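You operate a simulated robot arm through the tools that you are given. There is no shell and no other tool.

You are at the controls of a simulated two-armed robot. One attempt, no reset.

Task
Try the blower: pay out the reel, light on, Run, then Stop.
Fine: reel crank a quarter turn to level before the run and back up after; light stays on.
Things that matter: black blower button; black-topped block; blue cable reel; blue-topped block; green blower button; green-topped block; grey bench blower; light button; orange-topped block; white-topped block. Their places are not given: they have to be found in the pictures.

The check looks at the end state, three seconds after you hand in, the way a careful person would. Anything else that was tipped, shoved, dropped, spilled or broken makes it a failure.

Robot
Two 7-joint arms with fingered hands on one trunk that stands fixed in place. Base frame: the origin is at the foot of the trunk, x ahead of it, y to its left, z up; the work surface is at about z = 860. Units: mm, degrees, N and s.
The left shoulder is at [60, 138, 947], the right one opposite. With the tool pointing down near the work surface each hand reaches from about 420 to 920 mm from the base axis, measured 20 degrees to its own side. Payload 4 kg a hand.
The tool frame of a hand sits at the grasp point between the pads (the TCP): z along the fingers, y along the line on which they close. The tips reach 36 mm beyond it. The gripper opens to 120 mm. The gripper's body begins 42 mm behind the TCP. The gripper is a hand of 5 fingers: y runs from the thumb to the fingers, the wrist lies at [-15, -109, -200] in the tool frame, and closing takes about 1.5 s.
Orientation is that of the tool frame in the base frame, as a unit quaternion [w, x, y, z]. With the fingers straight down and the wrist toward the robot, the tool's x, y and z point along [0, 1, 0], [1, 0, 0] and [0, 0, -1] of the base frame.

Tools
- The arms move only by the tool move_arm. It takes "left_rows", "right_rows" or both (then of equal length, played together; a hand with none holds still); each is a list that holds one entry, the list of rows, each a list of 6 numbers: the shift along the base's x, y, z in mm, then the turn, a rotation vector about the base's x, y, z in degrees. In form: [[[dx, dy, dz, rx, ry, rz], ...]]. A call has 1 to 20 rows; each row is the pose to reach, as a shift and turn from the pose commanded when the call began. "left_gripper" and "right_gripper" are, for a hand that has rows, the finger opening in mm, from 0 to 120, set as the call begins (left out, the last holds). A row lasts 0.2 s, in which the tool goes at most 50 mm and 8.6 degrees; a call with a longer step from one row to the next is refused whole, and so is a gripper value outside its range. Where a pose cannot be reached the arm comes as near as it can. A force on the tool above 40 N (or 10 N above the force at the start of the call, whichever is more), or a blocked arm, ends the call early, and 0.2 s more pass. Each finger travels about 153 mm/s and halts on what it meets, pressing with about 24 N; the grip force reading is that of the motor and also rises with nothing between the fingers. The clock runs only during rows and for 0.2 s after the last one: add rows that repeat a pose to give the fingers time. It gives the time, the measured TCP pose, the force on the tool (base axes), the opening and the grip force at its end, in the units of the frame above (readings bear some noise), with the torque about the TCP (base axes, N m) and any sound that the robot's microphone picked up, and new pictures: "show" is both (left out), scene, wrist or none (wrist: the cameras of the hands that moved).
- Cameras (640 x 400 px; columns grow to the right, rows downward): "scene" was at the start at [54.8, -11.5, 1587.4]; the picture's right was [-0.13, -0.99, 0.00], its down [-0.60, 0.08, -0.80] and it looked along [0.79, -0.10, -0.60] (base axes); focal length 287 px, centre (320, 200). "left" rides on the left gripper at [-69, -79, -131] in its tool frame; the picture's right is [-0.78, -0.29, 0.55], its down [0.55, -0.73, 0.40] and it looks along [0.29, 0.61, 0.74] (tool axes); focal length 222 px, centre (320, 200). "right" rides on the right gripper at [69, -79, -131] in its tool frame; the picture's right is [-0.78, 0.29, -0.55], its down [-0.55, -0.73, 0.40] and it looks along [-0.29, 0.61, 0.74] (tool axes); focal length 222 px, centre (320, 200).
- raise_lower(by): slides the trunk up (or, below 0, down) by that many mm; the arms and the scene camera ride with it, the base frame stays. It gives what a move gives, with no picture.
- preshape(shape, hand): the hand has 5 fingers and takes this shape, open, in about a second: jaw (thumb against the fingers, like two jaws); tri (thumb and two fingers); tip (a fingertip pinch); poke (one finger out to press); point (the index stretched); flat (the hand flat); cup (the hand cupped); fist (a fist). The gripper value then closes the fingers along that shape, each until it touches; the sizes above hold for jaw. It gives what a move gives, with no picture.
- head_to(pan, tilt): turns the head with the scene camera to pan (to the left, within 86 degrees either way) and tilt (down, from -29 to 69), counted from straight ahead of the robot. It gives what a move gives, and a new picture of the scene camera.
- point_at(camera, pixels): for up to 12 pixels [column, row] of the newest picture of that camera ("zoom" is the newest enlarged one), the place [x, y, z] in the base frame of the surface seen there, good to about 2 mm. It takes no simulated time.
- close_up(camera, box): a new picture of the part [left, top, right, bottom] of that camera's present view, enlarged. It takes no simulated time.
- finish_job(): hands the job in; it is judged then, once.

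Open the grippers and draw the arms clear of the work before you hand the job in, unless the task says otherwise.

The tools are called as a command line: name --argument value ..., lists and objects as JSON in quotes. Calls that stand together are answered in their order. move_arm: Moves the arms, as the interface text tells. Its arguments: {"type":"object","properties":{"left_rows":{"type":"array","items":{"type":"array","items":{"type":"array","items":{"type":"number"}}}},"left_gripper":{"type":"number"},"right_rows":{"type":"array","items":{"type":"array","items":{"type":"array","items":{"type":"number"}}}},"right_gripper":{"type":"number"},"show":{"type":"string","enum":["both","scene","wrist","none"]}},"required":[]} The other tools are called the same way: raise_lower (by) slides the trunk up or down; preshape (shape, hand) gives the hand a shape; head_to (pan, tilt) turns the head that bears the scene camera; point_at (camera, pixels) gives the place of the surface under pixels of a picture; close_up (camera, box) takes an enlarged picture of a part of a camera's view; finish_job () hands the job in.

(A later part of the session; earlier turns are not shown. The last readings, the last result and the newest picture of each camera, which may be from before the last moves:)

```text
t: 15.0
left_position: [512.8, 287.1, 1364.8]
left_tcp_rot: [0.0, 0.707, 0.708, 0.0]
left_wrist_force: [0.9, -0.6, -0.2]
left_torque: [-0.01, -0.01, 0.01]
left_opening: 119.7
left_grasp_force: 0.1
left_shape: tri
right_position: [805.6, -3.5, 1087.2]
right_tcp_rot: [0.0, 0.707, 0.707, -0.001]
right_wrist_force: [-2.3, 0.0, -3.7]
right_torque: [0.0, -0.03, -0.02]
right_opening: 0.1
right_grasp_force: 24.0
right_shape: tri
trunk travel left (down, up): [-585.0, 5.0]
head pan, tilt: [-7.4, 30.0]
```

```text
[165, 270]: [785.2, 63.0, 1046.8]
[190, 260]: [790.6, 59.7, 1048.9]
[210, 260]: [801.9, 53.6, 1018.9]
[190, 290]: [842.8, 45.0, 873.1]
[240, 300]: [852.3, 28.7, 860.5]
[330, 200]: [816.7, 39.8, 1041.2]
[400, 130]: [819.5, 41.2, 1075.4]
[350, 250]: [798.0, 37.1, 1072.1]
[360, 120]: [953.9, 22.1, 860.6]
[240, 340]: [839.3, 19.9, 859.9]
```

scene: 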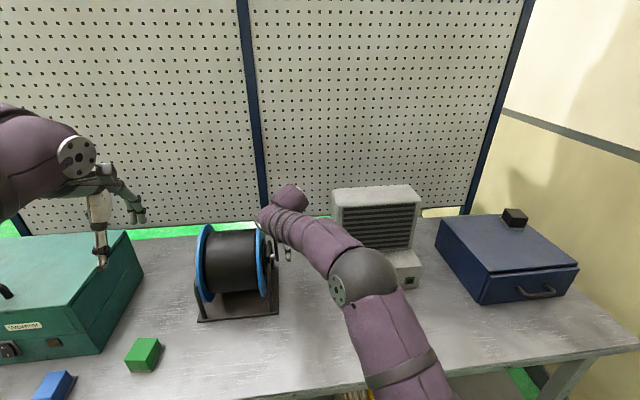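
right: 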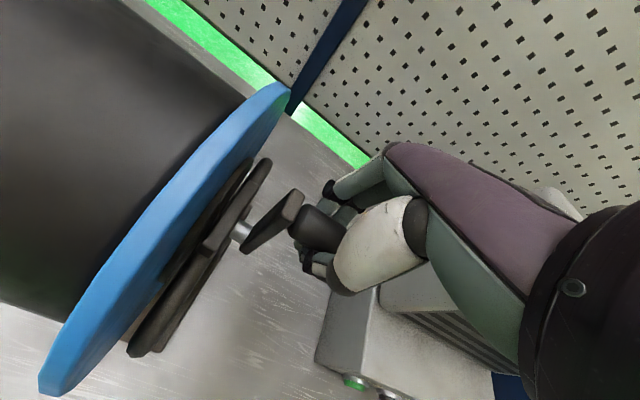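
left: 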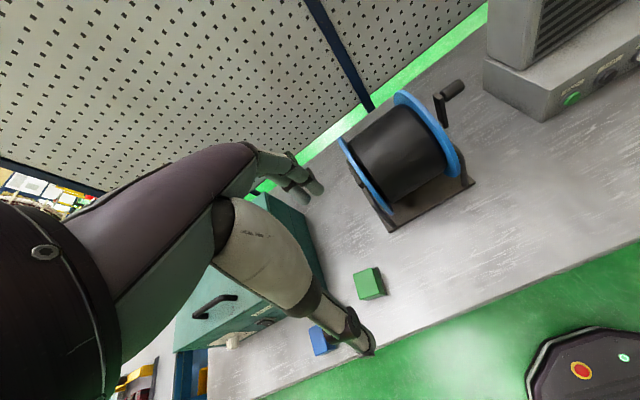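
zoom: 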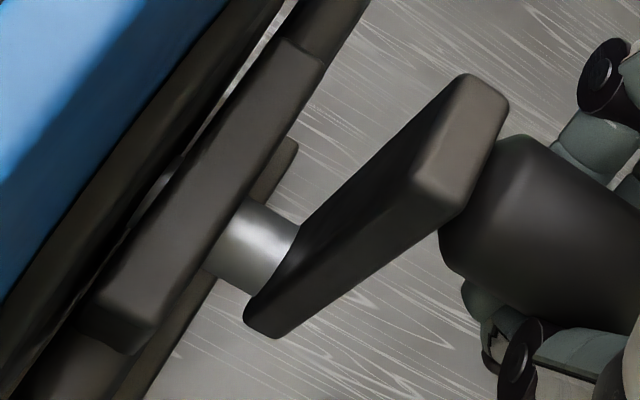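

I query the shaft itself, seen at (335,307) in the scene enlargement and (250,245) in the wrist one.

point_at --camera "zoom" --pixels '[[250, 245], [235, 260], [265, 230], [285, 218], [245, 275], [270, 285], [220, 280]]'

close_up --camera "scene" --box '[256, 240, 288, 260]'

point_at --camera "zoom" --pixels '[[330, 265], [330, 285], [335, 307], [335, 330], [335, 350], [400, 376], [400, 365], [390, 100]]'

```text
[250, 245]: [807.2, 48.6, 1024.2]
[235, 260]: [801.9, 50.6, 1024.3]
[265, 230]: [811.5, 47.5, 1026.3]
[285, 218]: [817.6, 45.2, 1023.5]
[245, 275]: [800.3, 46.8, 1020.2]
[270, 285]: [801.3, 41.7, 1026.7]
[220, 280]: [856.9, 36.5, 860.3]
```

```text
16.00 times, centred on (272, 250) of scene
```

zoom: 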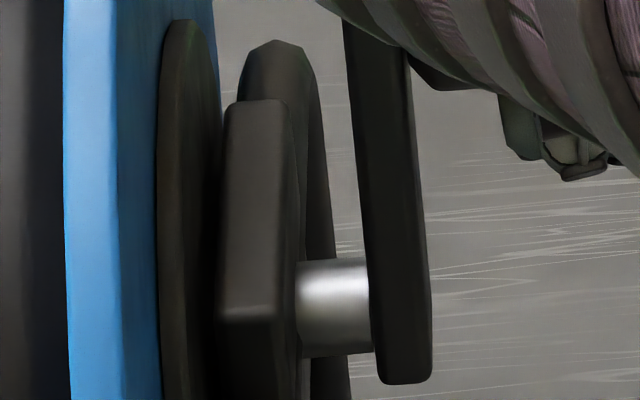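

```text
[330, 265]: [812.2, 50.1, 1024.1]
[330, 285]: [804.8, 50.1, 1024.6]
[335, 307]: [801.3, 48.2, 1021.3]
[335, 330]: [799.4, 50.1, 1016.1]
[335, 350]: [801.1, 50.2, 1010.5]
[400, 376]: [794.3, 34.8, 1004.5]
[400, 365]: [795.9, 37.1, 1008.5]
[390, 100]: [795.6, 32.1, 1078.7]
```

The shaft centre is at about (808.5, 1017) and the crank radius about 71 mm. I start turning the crank toward the robot along the arc by 30 degrees, pitching the hand a little with it.

move_arm --right_rows '[[[-7.4, 0, -0.4, 0, -3.3, 0], [-14.8, 0, -1.6, 0, -6.7, 0], [-21.9, 0, -3.5, 0, -10, 0], [-28.9, 0, -6.1, 0, -13.3, 0], [-35.5, 0, -9.5, 0, -16.7, 0]]]' --right_gripper 0 --show "both"

```text
t: 16.2
left_position: [512.9, 288.2, 1364.2]
left_tcp_rot: [-0.001, 0.707, 0.707, -0.001]
left_wrist_force: [-0.2, 0.2, 0.4]
left_torque: [-0.02, 0.02, 0.02]
left_opening: 119.6
left_grasp_force: 0.1
left_shape: tri
right_position: [772.9, -4.1, 1078.0]
right_tcp_rot: [0.103, 0.699, 0.7, 0.102]
right_wrist_force: [3.1, -0.4, -5.3]
right_torque: [0.02, -0.04, -0.09]
right_opening: 0.2
right_grasp_force: 24.1
right_shape: tri
trunk travel left (down, up): [-585.0, 5.0]
head pan, tilt: [-7.4, 30.0]
```

scene: 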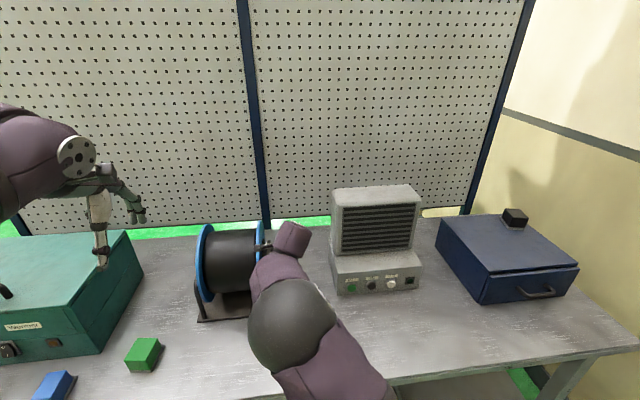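
right: 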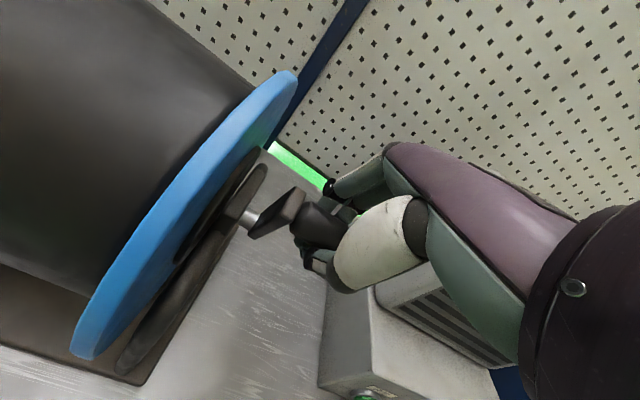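

The crank follows with only about 5 N. I continue along the arc to about 84 degrees.

move_arm --right_rows '[[[-6.2, 0, -4.0, 0, -3.3, 0], [-12.0, 0, -8.7, 0, -6.7, 0], [-17.3, 0, -14.0, 0, -10, 0], [-21.9, 0, -19.8, 0, -13.3, 0], [-26.0, 0, -26.0, 0, -16.7, 0], [-29.4, 0, -32.6, 0, -20, 0], [-32.0, 0, -39.5, 0, -23.3, 0], [-33.9, 0, -46.7, 0, -26.7, 0], [-35.1, 0, -54.1, 0, -30, 0]]]' --right_gripper 0 --show "both"

close_up --camera "right" --box '[200, 140, 392, 260]'

```text
t: 18.2
left_position: [512.2, 286.6, 1365.5]
left_tcp_rot: [0.0, 0.707, 0.707, 0.0]
left_wrist_force: [-0.2, -0.1, 0.4]
left_torque: [-0.02, -0.01, 0.0]
left_opening: 119.6
left_grasp_force: 0.0
left_shape: tri
right_position: [738.1, -4.6, 1025.3]
right_tcp_rot: [0.281, 0.649, 0.649, 0.28]
right_wrist_force: [2.4, 0.7, 0.6]
right_torque: [0.0, 0.0, -0.03]
right_opening: 0.0
right_grasp_force: 23.7
right_shape: tri
trunk travel left (down, up): [-585.0, 5.0]
head pan, tilt: [-7.4, 30.0]
```

scene: 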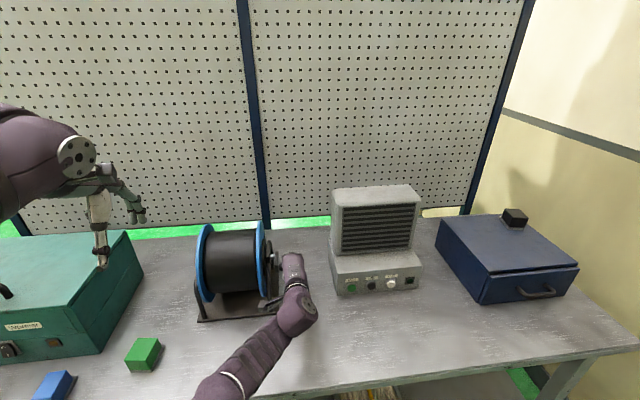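
right: 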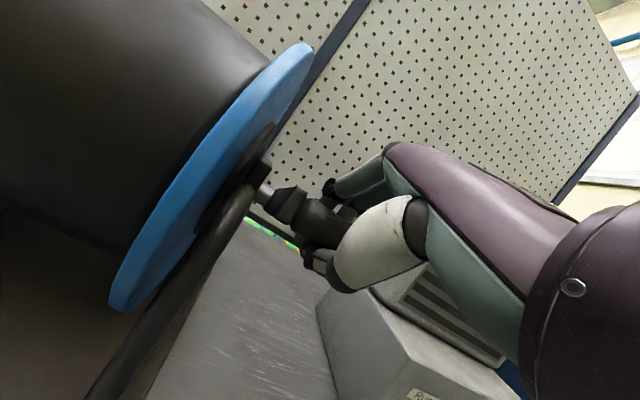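

```text
3.33 times, centred on (296, 200) of right
```

zoom: 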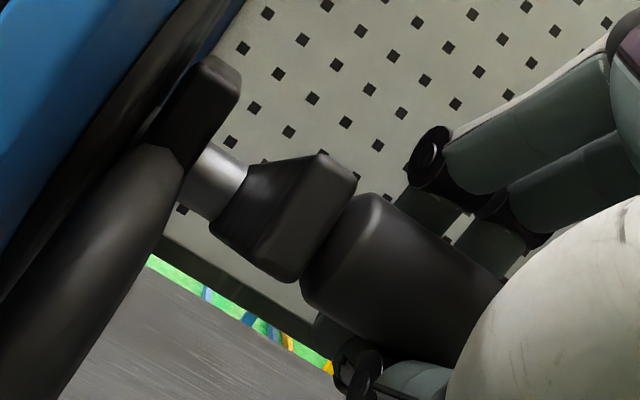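

The crank is now near level. I measure knob, arm end and the forearm's position to check the angle and clearance.

point_at --camera "zoom" --pixels '[[350, 230], [380, 250], [420, 270], [320, 180], [340, 200], [280, 200], [260, 230], [215, 180], [210, 165], [235, 215], [300, 260], [285, 240]]'

point_at --camera "scene" --pixels '[[240, 370], [260, 345], [295, 310], [215, 390], [230, 385], [290, 265], [272, 300], [265, 305]]'

close_up --camera "scene" --box '[240, 240, 336, 300]'

```text
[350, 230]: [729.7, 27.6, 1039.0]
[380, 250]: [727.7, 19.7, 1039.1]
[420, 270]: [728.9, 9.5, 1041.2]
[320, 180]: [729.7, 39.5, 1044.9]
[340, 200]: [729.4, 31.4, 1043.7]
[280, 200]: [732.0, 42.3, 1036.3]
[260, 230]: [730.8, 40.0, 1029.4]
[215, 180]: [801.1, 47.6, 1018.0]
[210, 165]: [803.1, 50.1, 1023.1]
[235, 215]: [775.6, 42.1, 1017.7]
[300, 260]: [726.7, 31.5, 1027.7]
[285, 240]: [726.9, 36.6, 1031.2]
```

```text
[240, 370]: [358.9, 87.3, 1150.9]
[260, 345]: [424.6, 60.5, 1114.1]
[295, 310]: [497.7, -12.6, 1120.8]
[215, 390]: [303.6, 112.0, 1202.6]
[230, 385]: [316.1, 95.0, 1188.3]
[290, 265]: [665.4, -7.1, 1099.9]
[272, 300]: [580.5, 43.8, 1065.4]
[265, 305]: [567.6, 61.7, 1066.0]
```

```text
6.67 times, centred on (288, 270) of scene
```

zoom: 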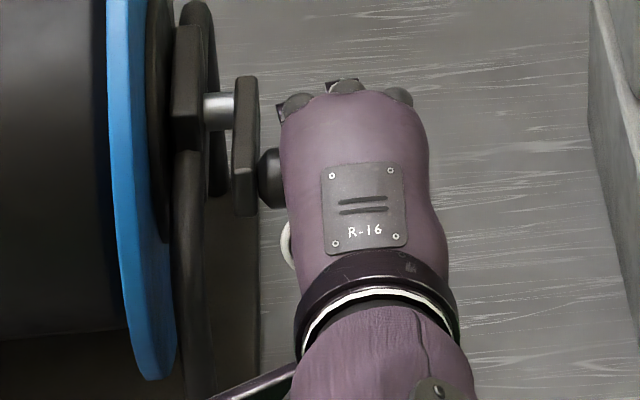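

Forces are small and the arm clears everything. I finish the last six degrees to level and hold.

move_arm --right_rows '[[[-0.3, 0, -3.7, 0, -1.7, 0], [-0.4, 0, -7.4, 0, -3.3, 0], [-0.4, 0, -7.4, 0, -3.3, 0], [-0.4, 0, -7.4, 0, -3.3, 0]]]' --right_gripper 0 --show "both"

close_up --camera "scene" --box '[256, 245, 304, 275]'

point_at --camera "zoom" --pixels '[[265, 100], [262, 130], [260, 160], [258, 200], [255, 230], [255, 255], [255, 275], [190, 110], [210, 110], [300, 200], [305, 220], [250, 290]]'

```text
t: 19.2
left_position: [511.9, 286.8, 1365.6]
left_tcp_rot: [0.0, 0.707, 0.708, 0.001]
left_wrist_force: [0.1, -0.1, -0.4]
left_torque: [0.01, 0.01, -0.01]
left_opening: 119.7
left_grasp_force: 0.1
left_shape: tri
right_position: [737.8, -4.0, 1019.2]
right_tcp_rot: [0.299, 0.641, 0.64, 0.298]
right_wrist_force: [1.9, 0.0, 2.6]
right_torque: [0.02, -0.01, -0.03]
right_opening: 0.0
right_grasp_force: 24.0
right_shape: tri
trunk travel left (down, up): [-585.0, 5.0]
head pan, tilt: [-7.4, 30.0]
```

scene: 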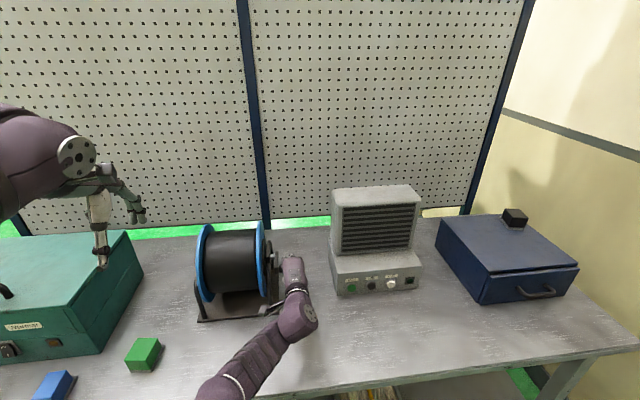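
right: 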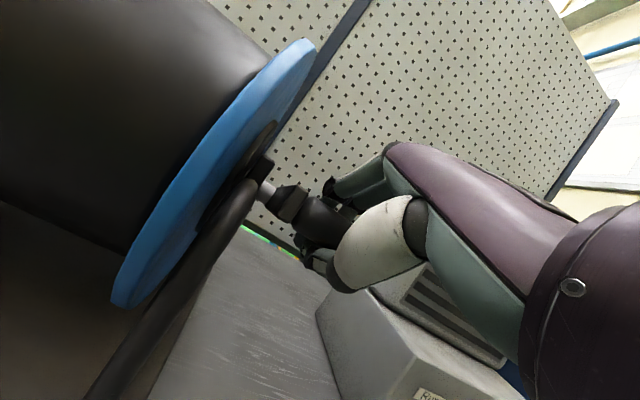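

```text
13.33 times, centred on (280, 260) of scene
```

zoom: 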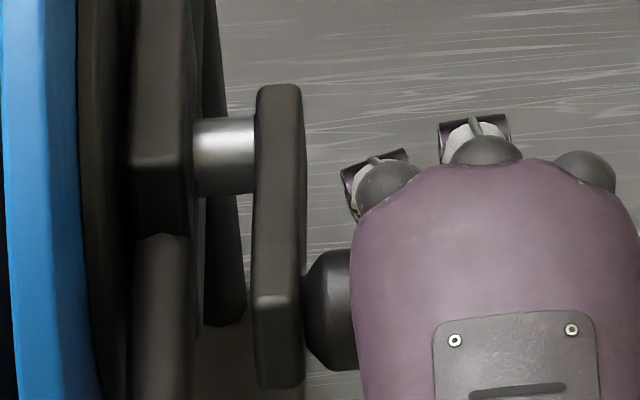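

```text
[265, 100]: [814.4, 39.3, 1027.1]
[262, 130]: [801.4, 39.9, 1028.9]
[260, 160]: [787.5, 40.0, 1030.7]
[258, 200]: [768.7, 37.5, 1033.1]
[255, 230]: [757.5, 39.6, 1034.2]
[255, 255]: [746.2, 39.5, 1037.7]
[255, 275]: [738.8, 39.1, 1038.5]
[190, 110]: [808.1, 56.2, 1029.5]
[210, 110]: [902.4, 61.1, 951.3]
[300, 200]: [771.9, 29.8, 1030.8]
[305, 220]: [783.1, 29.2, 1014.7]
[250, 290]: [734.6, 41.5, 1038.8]
```

The arm's top face slopes from z 1027 at x 814 to z 1038.5 at x 739, so it is still about 8.6 degrees above level. I move down another 11 mm.

move_arm --right_rows '[[[-0.3, 0, -5.5, 0, 0, 0], [-0.5, 0, -11, 0, 0, 0], [-0.5, 0, -11, 0, 0, 0], [-0.5, 0, -11, 0, 0, 0]]]' --right_gripper 0 --show "wrist"

close_up --camera "scene" --box '[256, 245, 304, 275]'

point_at --camera "zoom" --pixels '[[265, 100], [262, 130], [260, 160], [258, 200], [255, 230], [255, 255], [255, 275], [285, 120], [285, 160], [282, 200], [280, 240], [280, 270]]'

```text
t: 20.2
left_position: [512.2, 287.8, 1364.8]
left_tcp_rot: [0.0, 0.707, 0.707, -0.001]
left_wrist_force: [0.1, 0.1, 0.1]
left_torque: [0.0, -0.02, -0.02]
left_opening: 119.8
left_grasp_force: 0.0
left_shape: tri
right_position: [735.3, -4.2, 1007.4]
right_tcp_rot: [0.299, 0.641, 0.641, 0.298]
right_wrist_force: [2.3, 0.9, 1.7]
right_torque: [0.05, 0.01, -0.04]
right_opening: 0.0
right_grasp_force: 23.9
right_shape: tri
trunk travel left (down, up): [-585.0, 5.0]
head pan, tilt: [-7.4, 30.0]
```

right: 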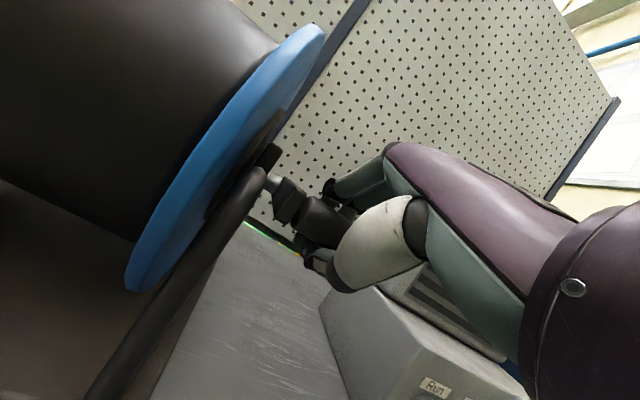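

```text
13.33 times, centred on (280, 260) of scene
```

zoom: 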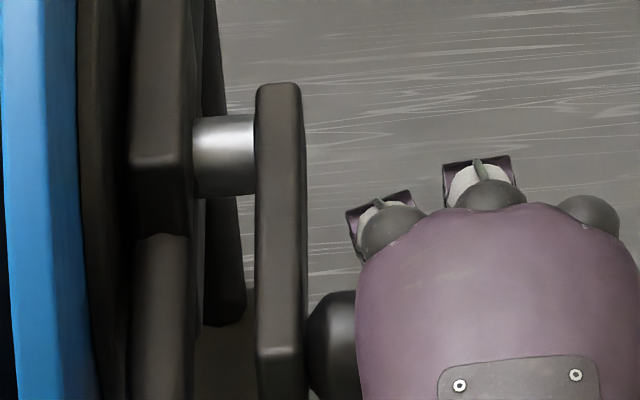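

```text
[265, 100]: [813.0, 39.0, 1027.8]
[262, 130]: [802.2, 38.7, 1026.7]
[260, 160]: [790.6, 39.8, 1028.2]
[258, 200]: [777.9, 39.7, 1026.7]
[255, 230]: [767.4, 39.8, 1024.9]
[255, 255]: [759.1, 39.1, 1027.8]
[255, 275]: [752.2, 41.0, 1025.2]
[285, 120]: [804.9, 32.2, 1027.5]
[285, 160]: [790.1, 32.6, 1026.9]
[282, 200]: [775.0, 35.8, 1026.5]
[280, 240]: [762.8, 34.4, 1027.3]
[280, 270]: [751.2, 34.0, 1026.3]
```

The arm's top face now reads z ≈ 1027 along its whole length, so the crank is level. I open the hand in place and check the crank stays.

move_arm --right_rows '[[[0, 0, 0, 0, 0, 0], [0, 0, 0, 0, 0, 0], [0, 0, 0, 0, 0, 0], [0, 0, 0, 0, 0, 0], [0, 0, 0, 0, 0, 0], [0, 0, 0, 0, 0, 0], [0, 0, 0, 0, 0, 0]]]' --right_gripper 110 --show "both"

close_up --camera "scene" --box '[256, 245, 304, 275]'

point_at --camera "zoom" --pixels '[[265, 100], [262, 130], [260, 160], [258, 200], [255, 230], [255, 255], [255, 275], [285, 120], [285, 160], [282, 200], [280, 240], [280, 270]]'

```text
t: 21.8
left_position: [512.6, 287.3, 1364.6]
left_tcp_rot: [0.0, 0.707, 0.707, 0.0]
left_wrist_force: [-0.5, 0.3, -0.4]
left_torque: [-0.01, -0.01, 0.02]
left_opening: 119.9
left_grasp_force: 0.0
left_shape: tri
right_position: [736.6, -4.9, 1006.9]
right_tcp_rot: [0.299, 0.641, 0.641, 0.299]
right_wrist_force: [-0.4, 0.2, 0.3]
right_torque: [-0.02, -0.01, -0.03]
right_opening: 109.7
right_grasp_force: 0.0
right_shape: tri
trunk travel left (down, up): [-585.0, 5.0]
head pan, tilt: [-7.4, 30.0]
```

scene: 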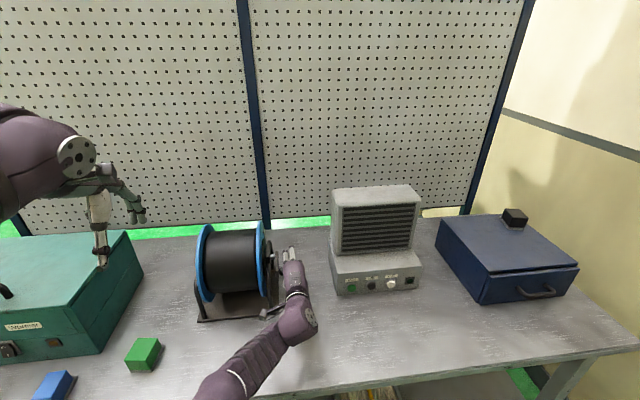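
right: 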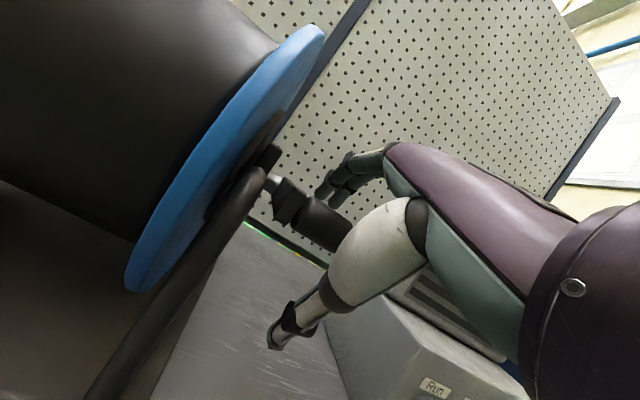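

```text
13.33 times, centred on (280, 260) of scene
```

zoom: 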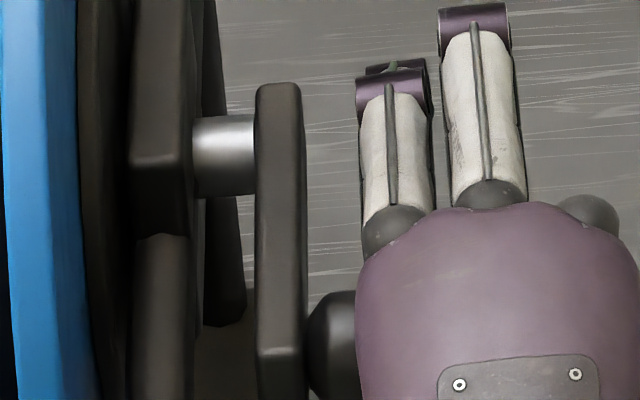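

```text
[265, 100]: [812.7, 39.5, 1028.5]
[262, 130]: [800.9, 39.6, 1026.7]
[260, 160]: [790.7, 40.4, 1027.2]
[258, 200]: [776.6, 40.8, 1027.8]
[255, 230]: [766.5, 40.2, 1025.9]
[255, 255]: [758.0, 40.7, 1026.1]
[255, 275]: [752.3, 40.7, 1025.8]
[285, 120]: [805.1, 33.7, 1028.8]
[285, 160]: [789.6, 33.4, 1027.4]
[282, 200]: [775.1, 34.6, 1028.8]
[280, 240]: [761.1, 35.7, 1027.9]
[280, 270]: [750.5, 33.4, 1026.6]
```

The crank stays level. I draw the hand back along its fingers away from the knob, then sweep right to a spot in front of the blower at reduced pitch.

move_arm --right_rows '[[[-23, 0, 19, 0, 0, 0], [-46, 0, 38, 0, 0, 0], [-69, 0, 58, 0, 0, 0], [-92, 0, 77, 0, 0, 0], [-103, -41, 79, 0, 3, 0], [-113, -81, 81, 0, 6, 0], [-124, -122, 83, 0, 9, 0], [-134, -162, 85, 0, 12.5, 0], [-145, -203, 87, 0, 16, 0], [-156, -244, 89, 0, 19, 0], [-166, -284, 91, 0, 22, 0], [-177, -325, 93, 0, 25, 0], [-177, -325, 93, 0, 25, 0]]]' --right_gripper 110 --show "both"

preshape --shape "point" --hand "right"

close_up --camera "right" --box '[0, 0, 640, 400]'

close_up --camera "scene" --box '[230, 215, 326, 275]'

```text
t: 24.6
left_position: [511.8, 288.0, 1365.2]
left_tcp_rot: [0.0, 0.707, 0.707, -0.001]
left_wrist_force: [-0.2, -0.3, -0.5]
left_torque: [-0.02, 0.02, 0.02]
left_opening: 119.8
left_grasp_force: 0.0
left_shape: tri
right_position: [560.9, -329.7, 1099.6]
right_tcp_rot: [0.154, 0.69, 0.691, 0.153]
right_wrist_force: [-0.6, 0.7, 0.2]
right_torque: [0.01, -0.03, 0.03]
right_opening: 109.8
right_grasp_force: 0.0
right_shape: tri
trunk travel left (down, up): [-585.0, 5.0]
head pan, tilt: [-7.4, 30.0]
```

scene: 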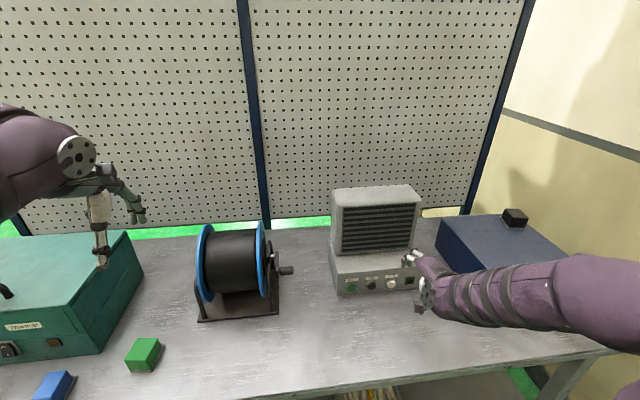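
right: 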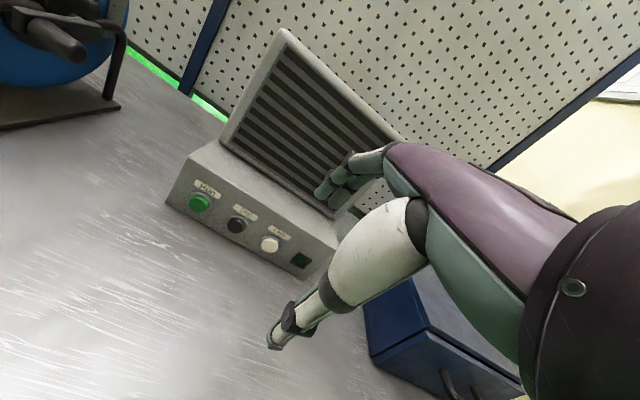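

```text
t: 25.5
left_position: [511.6, 287.5, 1363.5]
left_tcp_rot: [-0.001, 0.707, 0.707, 0.0]
left_wrist_force: [0.0, 0.0, 0.6]
left_torque: [0.03, 0.02, 0.01]
left_opening: 120.1
left_grasp_force: 0.1
left_shape: tri
right_position: [560.0, -328.3, 1100.9]
right_tcp_rot: [0.153, 0.69, 0.69, 0.153]
right_wrist_force: [-0.9, 0.1, -0.3]
right_torque: [-0.01, 0.0, 0.0]
right_opening: 114.1
right_grasp_force: 0.1
right_shape: point
trunk travel left (down, up): [-585.0, 5.0]
head pan, tilt: [-7.4, 30.0]
```

```text
1.00 times, centred on (320, 200) of right (not enlarged: the box is as wide or as high as the picture)
```

zoom: 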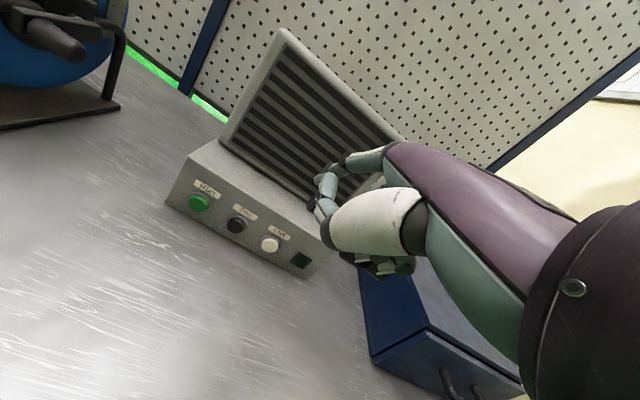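

```text
6.67 times, centred on (278, 245) of scene
```

zoom: 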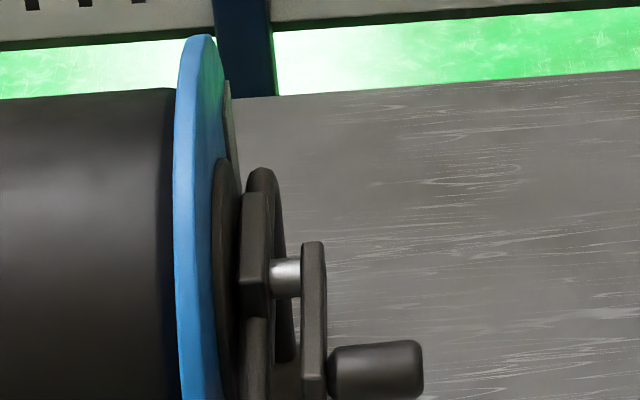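

The crank arm now reaches toward the robot, level, with the knob at (375,370) of the enlarged view. I check its level and find the index fingertip in the point shape.

point_at --camera "zoom" --pixels '[[312, 255], [312, 280], [312, 300], [312, 330], [312, 360], [312, 370], [375, 350], [375, 370], [375, 390]]'

close_up --camera "right" --box '[260, 120, 420, 220]'

close_up --camera "scene" --box '[380, 230, 460, 280]'

```text
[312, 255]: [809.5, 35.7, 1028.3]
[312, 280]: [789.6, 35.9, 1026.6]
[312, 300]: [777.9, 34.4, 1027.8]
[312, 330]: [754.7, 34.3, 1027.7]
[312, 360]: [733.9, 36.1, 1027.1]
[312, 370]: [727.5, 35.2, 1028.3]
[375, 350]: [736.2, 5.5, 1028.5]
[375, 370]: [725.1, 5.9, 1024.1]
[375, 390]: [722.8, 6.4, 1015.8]
```

```text
4.00 times, centred on (340, 170) of right
```

zoom: 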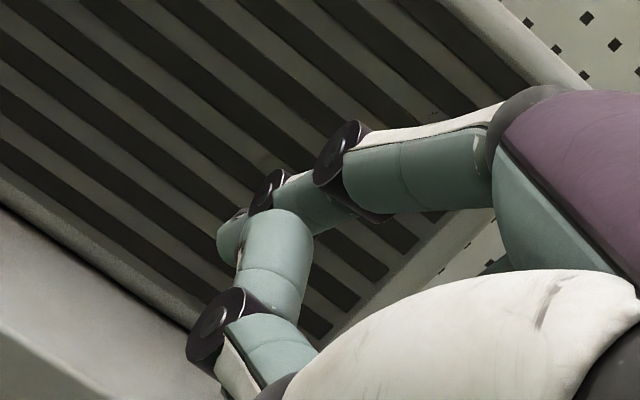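

```text
8.00 times, centred on (420, 255) of scene
```

zoom: 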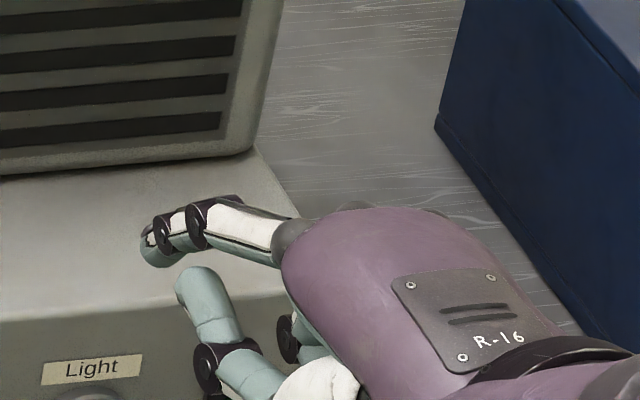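

The crank top face is z ≈ 1027.5 at both ends: level. I now measure the fingertip and thumb in this view.

point_at --camera "zoom" --pixels '[[145, 245], [152, 260], [165, 262], [160, 230], [200, 225], [240, 225], [200, 285], [190, 300], [215, 350], [205, 375], [240, 380], [100, 390]]'

close_up --camera "right" --box '[260, 120, 420, 220]'

point_at --camera "zoom" --pixels '[[225, 240], [232, 225], [240, 245], [270, 190], [340, 150], [270, 260], [240, 300], [210, 340]]'

point_at --camera "right" --pixels '[[200, 203], [237, 226], [270, 244], [301, 260], [210, 225], [255, 250]]'

```text
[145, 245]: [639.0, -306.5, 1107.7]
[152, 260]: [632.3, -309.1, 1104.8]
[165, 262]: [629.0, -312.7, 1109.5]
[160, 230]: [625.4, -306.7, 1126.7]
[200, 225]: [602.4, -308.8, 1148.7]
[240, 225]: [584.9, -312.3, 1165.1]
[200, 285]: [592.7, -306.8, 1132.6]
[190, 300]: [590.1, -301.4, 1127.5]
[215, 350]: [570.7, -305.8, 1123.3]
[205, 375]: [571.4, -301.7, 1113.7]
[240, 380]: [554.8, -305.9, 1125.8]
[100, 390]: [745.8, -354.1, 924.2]
```

```text
4.00 times, centred on (340, 170) of right
```

zoom: 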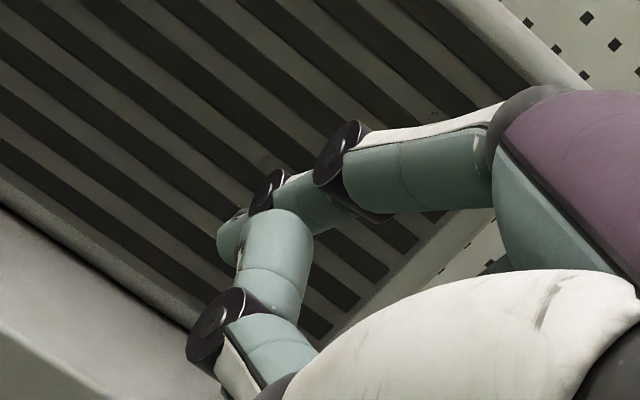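

```text
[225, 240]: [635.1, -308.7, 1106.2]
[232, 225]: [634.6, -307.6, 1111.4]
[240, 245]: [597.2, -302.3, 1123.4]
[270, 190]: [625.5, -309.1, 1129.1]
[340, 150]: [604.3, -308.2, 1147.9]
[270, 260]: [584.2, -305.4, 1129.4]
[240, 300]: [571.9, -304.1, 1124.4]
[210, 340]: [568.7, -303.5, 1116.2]
```

```text
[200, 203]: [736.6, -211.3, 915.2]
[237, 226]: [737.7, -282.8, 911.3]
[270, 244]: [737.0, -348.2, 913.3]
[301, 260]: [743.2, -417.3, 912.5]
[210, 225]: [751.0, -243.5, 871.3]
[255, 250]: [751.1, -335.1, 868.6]
```

The index tip is about 80 mm ahead of, 14 mm left of and 5 mm above the TCP; the Light button is at (737,-348,911). I lower the hand so the fingertip stands about 40 mm in front of the Light button.

move_arm --right_rows '[[[11, -7, -40, 0, 0, 0], [22, -14, -80, 0, 0, 0], [33, -20, -120, 0, 0, 0], [44, -27, -160, 0, 0, 0], [55, -33, -194, 0, 0, 0], [55, -33, -194, 0, 0, 0]]]' --show "both"

close_up --camera "right" --box '[200, 100, 392, 220]'

close_up --camera "scene" --box '[340, 250, 452, 320]'

```text
t: 26.9
left_position: [511.0, 288.0, 1364.3]
left_tcp_rot: [0.0, 0.707, 0.707, 0.0]
left_wrist_force: [0.1, 0.8, -0.4]
left_torque: [-0.02, -0.03, -0.02]
left_opening: 119.5
left_grasp_force: 0.0
left_shape: tri
right_position: [612.0, -361.5, 906.0]
right_tcp_rot: [0.153, 0.69, 0.69, 0.154]
right_wrist_force: [-0.3, 1.0, -0.8]
right_torque: [0.0, -0.02, -0.03]
right_opening: 114.3
right_grasp_force: 0.2
right_shape: point
trunk travel left (down, up): [-585.0, 5.0]
head pan, tilt: [-7.4, 30.0]
```

scene: 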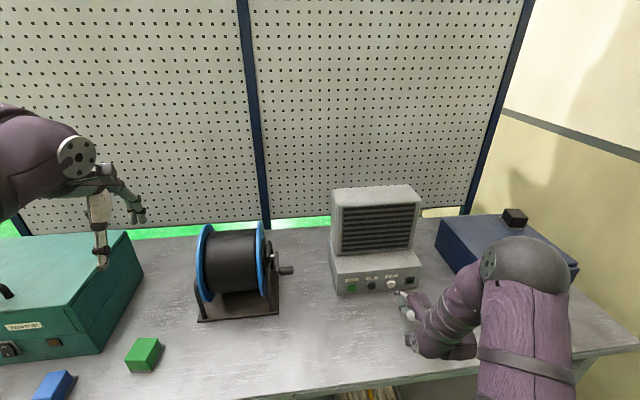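
right: 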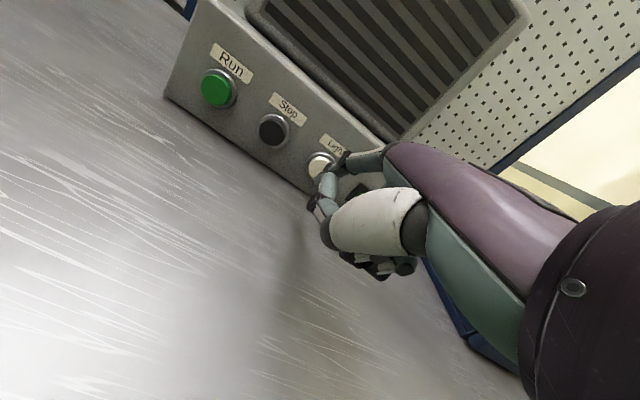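

```text
3.33 times, centred on (296, 160) of right
```

zoom: 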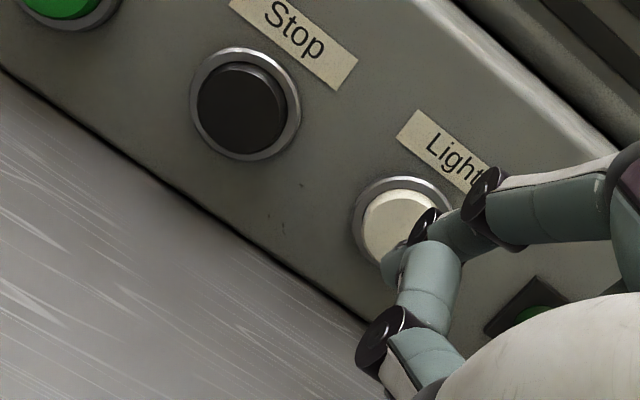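

```text
5.71 times, centred on (396, 285) of scene
```

zoom: 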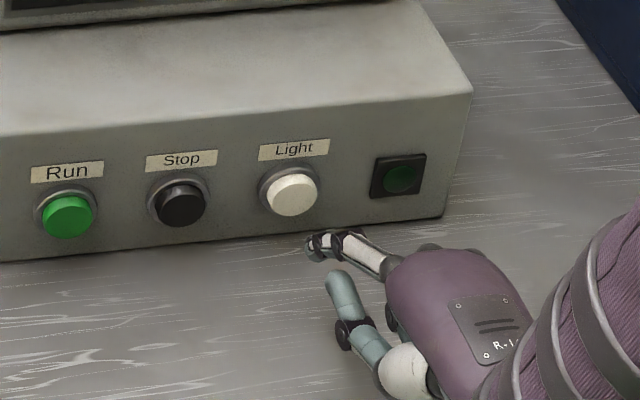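

The fingertip is seen at (318,248) in the scene enlargement, in front of the Light button at (292,193). I measure both.

point_at --camera "zoom" --pixels '[[310, 242], [315, 250], [320, 258], [325, 236], [292, 193], [275, 185], [310, 200], [181, 205], [68, 216], [400, 178]]'

close_up --camera "right" --box '[260, 120, 372, 190]'

point_at --camera "zoom" --pixels '[[320, 290], [330, 270], [345, 290], [300, 260], [340, 220], [360, 230], [400, 240], [290, 220]]'

```text
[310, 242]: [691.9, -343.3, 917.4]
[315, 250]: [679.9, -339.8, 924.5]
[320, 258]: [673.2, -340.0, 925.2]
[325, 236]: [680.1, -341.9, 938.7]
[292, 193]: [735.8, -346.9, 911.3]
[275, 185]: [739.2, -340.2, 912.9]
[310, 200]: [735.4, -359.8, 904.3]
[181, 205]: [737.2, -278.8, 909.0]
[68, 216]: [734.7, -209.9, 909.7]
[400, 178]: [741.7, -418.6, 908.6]
```

```text
5.71 times, centred on (316, 155) of right
```

zoom: 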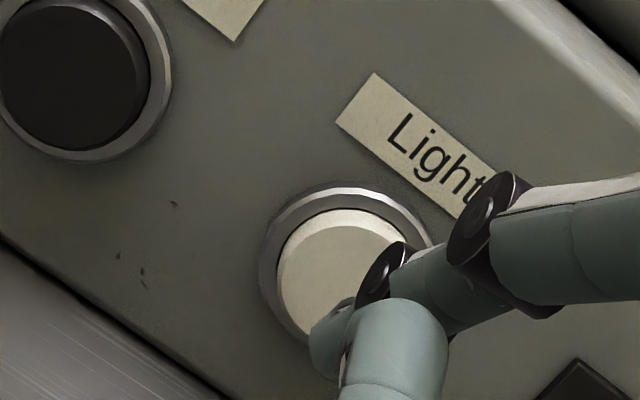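

```text
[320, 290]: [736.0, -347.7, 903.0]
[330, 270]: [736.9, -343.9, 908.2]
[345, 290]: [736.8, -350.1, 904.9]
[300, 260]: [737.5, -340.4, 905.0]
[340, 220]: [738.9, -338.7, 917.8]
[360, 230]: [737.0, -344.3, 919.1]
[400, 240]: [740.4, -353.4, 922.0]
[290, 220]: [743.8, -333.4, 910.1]
```

The tip (front at x ≈ 692, y ≈ -349, z ≈ 912) lines up with the Light button (736,-347.5,910). I press forward: to just short of contact, then slowly in, then hold briefly.

move_arm --right_rows '[[[20, 1, -1, 0, 0, 0], [36, 1, -1, 0, 0, 0], [41, 1, -1, 0, 0, 0], [44, 1, -1, 0, 0, 0], [47, 1, -1, 0, 0, 0], [50, 1, -1, 0, 0, 0], [53, 1, -1, 0, 0, 0]]]' --show "both"

close_up --camera "scene" --box '[340, 250, 452, 320]'

```text
t: 28.5
left_position: [511.5, 288.2, 1364.1]
left_tcp_rot: [0.0, 0.707, 0.707, 0.0]
left_wrist_force: [0.1, 0.3, -0.1]
left_torque: [-0.04, 0.0, 0.01]
left_opening: 119.6
left_grasp_force: 0.1
left_shape: tri
right_position: [666.2, -362.3, 905.6]
right_tcp_rot: [0.153, 0.69, 0.69, 0.153]
right_wrist_force: [-10.4, 0.4, 2.7]
right_torque: [0.01, -0.04, 0.13]
right_opening: 114.3
right_grasp_force: 0.0
right_shape: point
trunk travel left (down, up): [-585.0, 5.0]
head pan, tilt: [-7.4, 30.0]
heard: click
```

scene: 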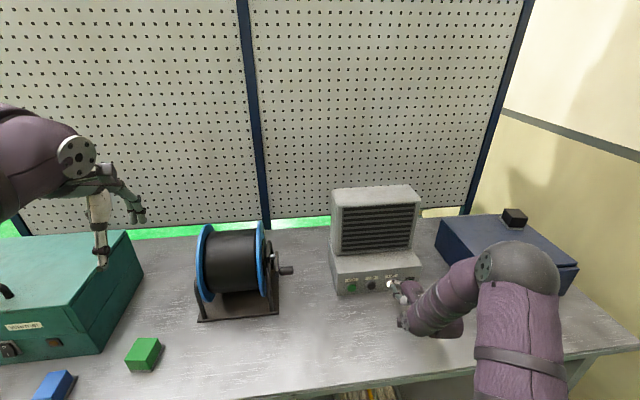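
right: 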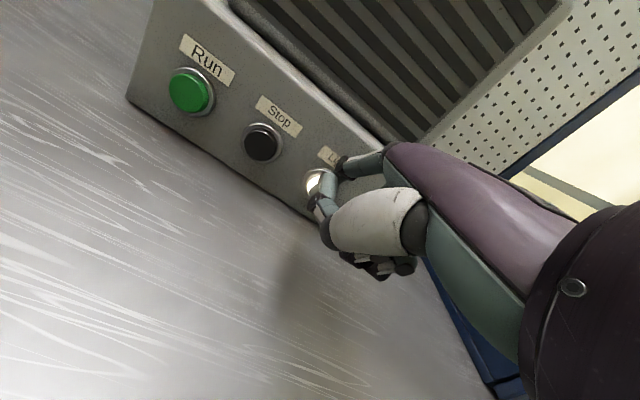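

```text
5.71 times, centred on (396, 285) of scene
```

zoom: 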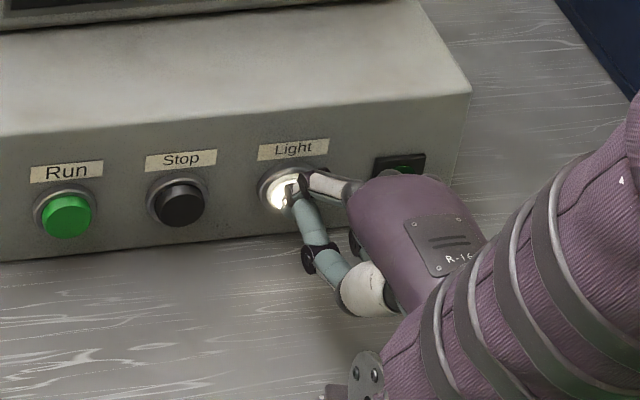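

A click was heard and the Light button glows at (280,192). I draw straight back and check that it stays lit.

move_arm --right_rows '[[[-10, 0, 0, 0, 0, 0], [-30, 0, 0, 0, 0, 0], [-55, 0, 0, 0, 0, 0], [-55, 0, 0, 0, 0, 0]]]' --show "both"

close_up --camera "scene" --box '[340, 250, 452, 320]'

```text
t: 29.5
left_position: [513.0, 287.4, 1364.9]
left_tcp_rot: [0.0, 0.707, 0.707, 0.0]
left_wrist_force: [0.6, 0.3, 0.7]
left_torque: [-0.03, 0.0, 0.0]
left_opening: 119.7
left_grasp_force: 0.0
left_shape: tri
right_position: [612.8, -360.9, 906.0]
right_tcp_rot: [0.153, 0.691, 0.69, 0.153]
right_wrist_force: [-0.2, 0.3, 0.7]
right_torque: [0.0, 0.01, 0.01]
right_opening: 114.4
right_grasp_force: 0.0
right_shape: point
trunk travel left (down, up): [-585.0, 5.0]
head pan, tilt: [-7.4, 30.0]
```

scene: 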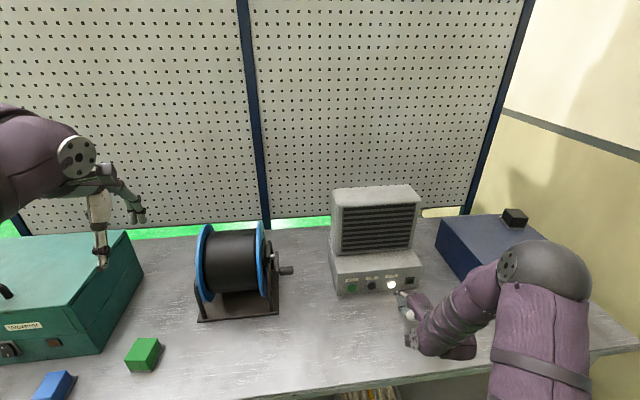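
right: 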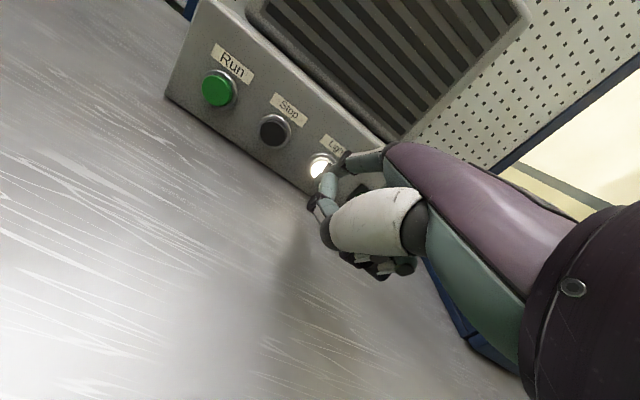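

```text
5.71 times, centred on (396, 285) of scene
```

zoom: 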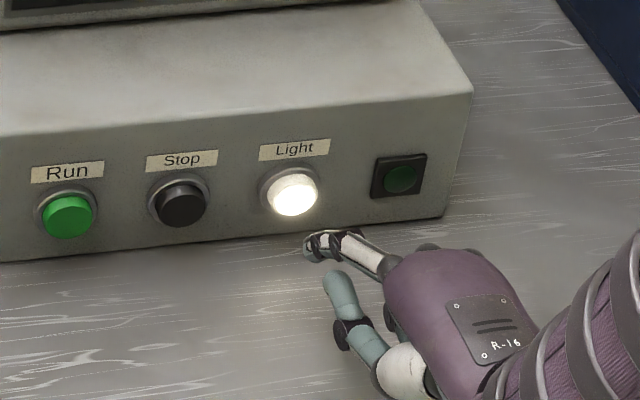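

The Light button stays lit. I slide 138 mm left to stand in front of the green Run button at (735,-210,910).

move_arm --right_rows '[[[0, 46, 0, 0, 0, 0], [0, 92, 0, 0, 0, 0], [0, 138, 0, 0, 0, 0], [0, 138, 0, 0, 0, 0]]]' --show "both"

close_up --camera "scene" --box '[320, 250, 432, 320]'

close_up --camera "right" --box '[240, 100, 400, 200]'

```text
t: 30.5
left_position: [513.1, 286.6, 1366.0]
left_tcp_rot: [0.0, 0.707, 0.707, 0.001]
left_wrist_force: [-0.2, -0.1, 0.6]
left_torque: [0.03, 0.0, -0.03]
left_opening: 119.7
left_grasp_force: 0.0
left_shape: tri
right_position: [611.5, -223.6, 904.4]
right_tcp_rot: [0.153, 0.691, 0.689, 0.153]
right_wrist_force: [0.2, 0.4, 0.4]
right_torque: [0.04, 0.0, -0.01]
right_opening: 114.2
right_grasp_force: 0.0
right_shape: point
trunk travel left (down, up): [-585.0, 5.0]
head pan, tilt: [-7.4, 30.0]
```

scene: 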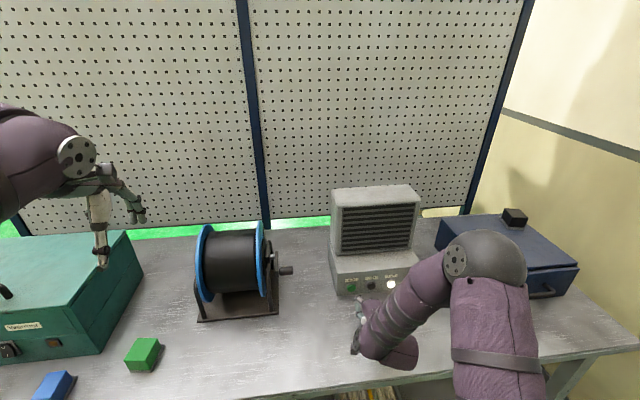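
right: 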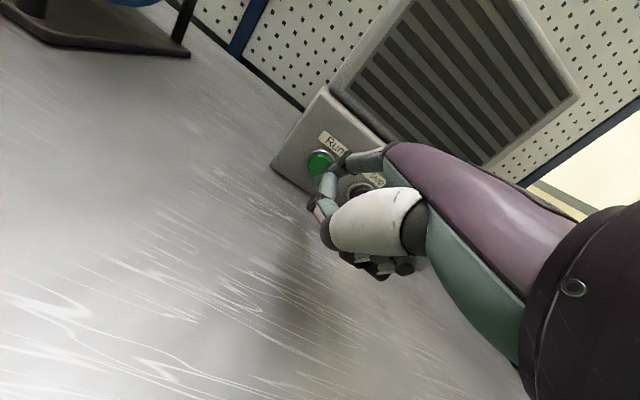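

```text
5.71 times, centred on (376, 285) of scene
```

zoom: 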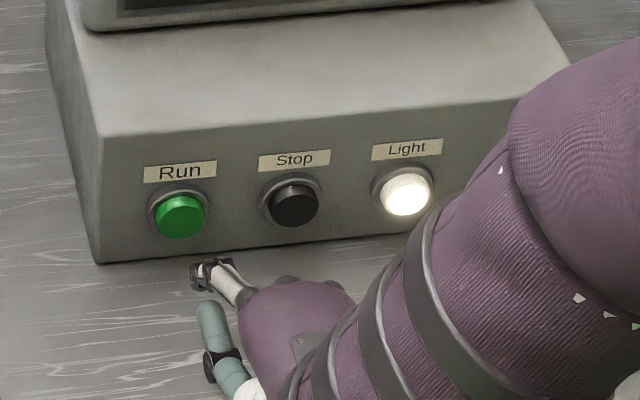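

```text
4.00 times, centred on (320, 150) of right
```

zoom: 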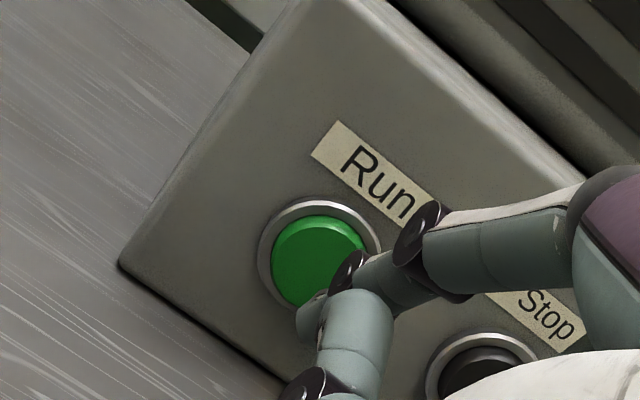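

The tip stands before Run exactly as it did for Light, and the crank is still level at (284,270). I press Run the same way.

move_arm --right_rows '[[[20, 0, 0, 0, 0, 0], [36, 0, 0, 0, 0, 0], [42, 0, 0, 0, 0, 0], [45, 0, 0, 0, 0, 0], [48, 0, 0, 0, 0, 0], [51, 0, 0, 0, 0, 0], [54, 0, 0, 0, 0, 0]]]' --show "both"

close_up --camera "scene" --box '[320, 180, 440, 310]'

```text
t: 32.1
left_position: [510.9, 286.7, 1365.7]
left_tcp_rot: [0.001, 0.707, 0.707, 0.001]
left_wrist_force: [-0.7, -0.4, -0.6]
left_torque: [-0.04, 0.01, 0.01]
left_opening: 119.5
left_grasp_force: 0.0
left_shape: tri
right_position: [664.8, -223.6, 904.7]
right_tcp_rot: [0.153, 0.69, 0.691, 0.153]
right_wrist_force: [-10.0, 1.0, 3.0]
right_torque: [0.01, -0.23, 0.14]
right_opening: 114.0
right_grasp_force: 0.1
right_shape: point
trunk travel left (down, up): [-585.0, 5.0]
head pan, tilt: [-7.4, 30.0]
heard: click
```

scene: 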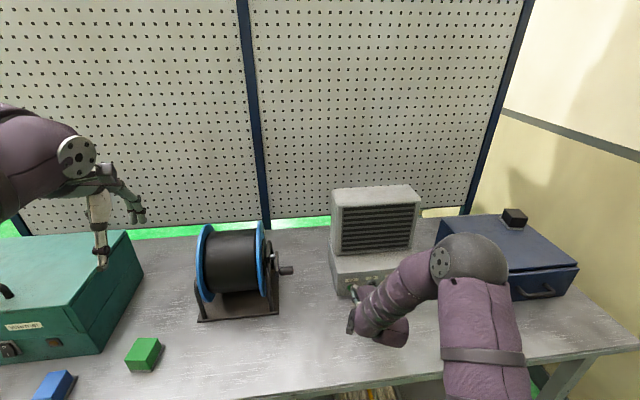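
right: 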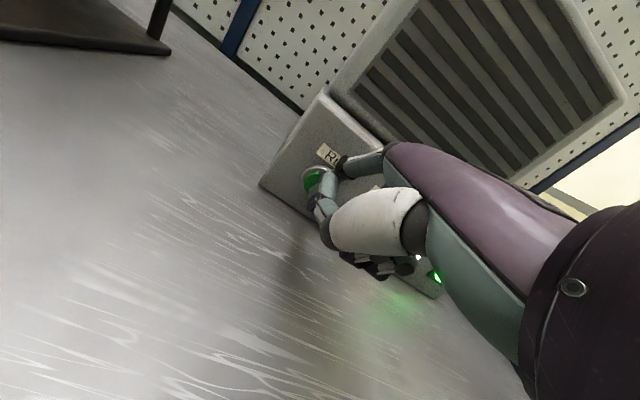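

```text
3.08 times, centred on (380, 245) of scene
```

zoom: 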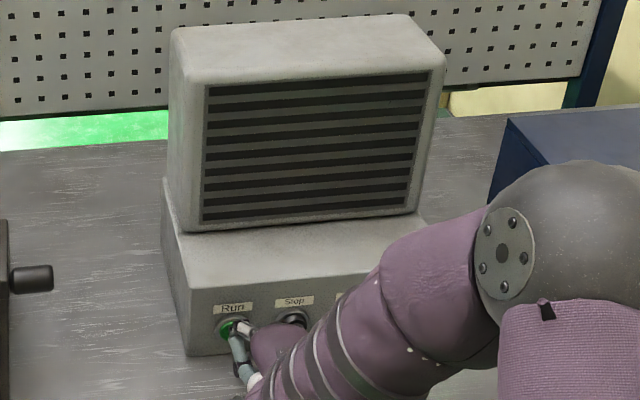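

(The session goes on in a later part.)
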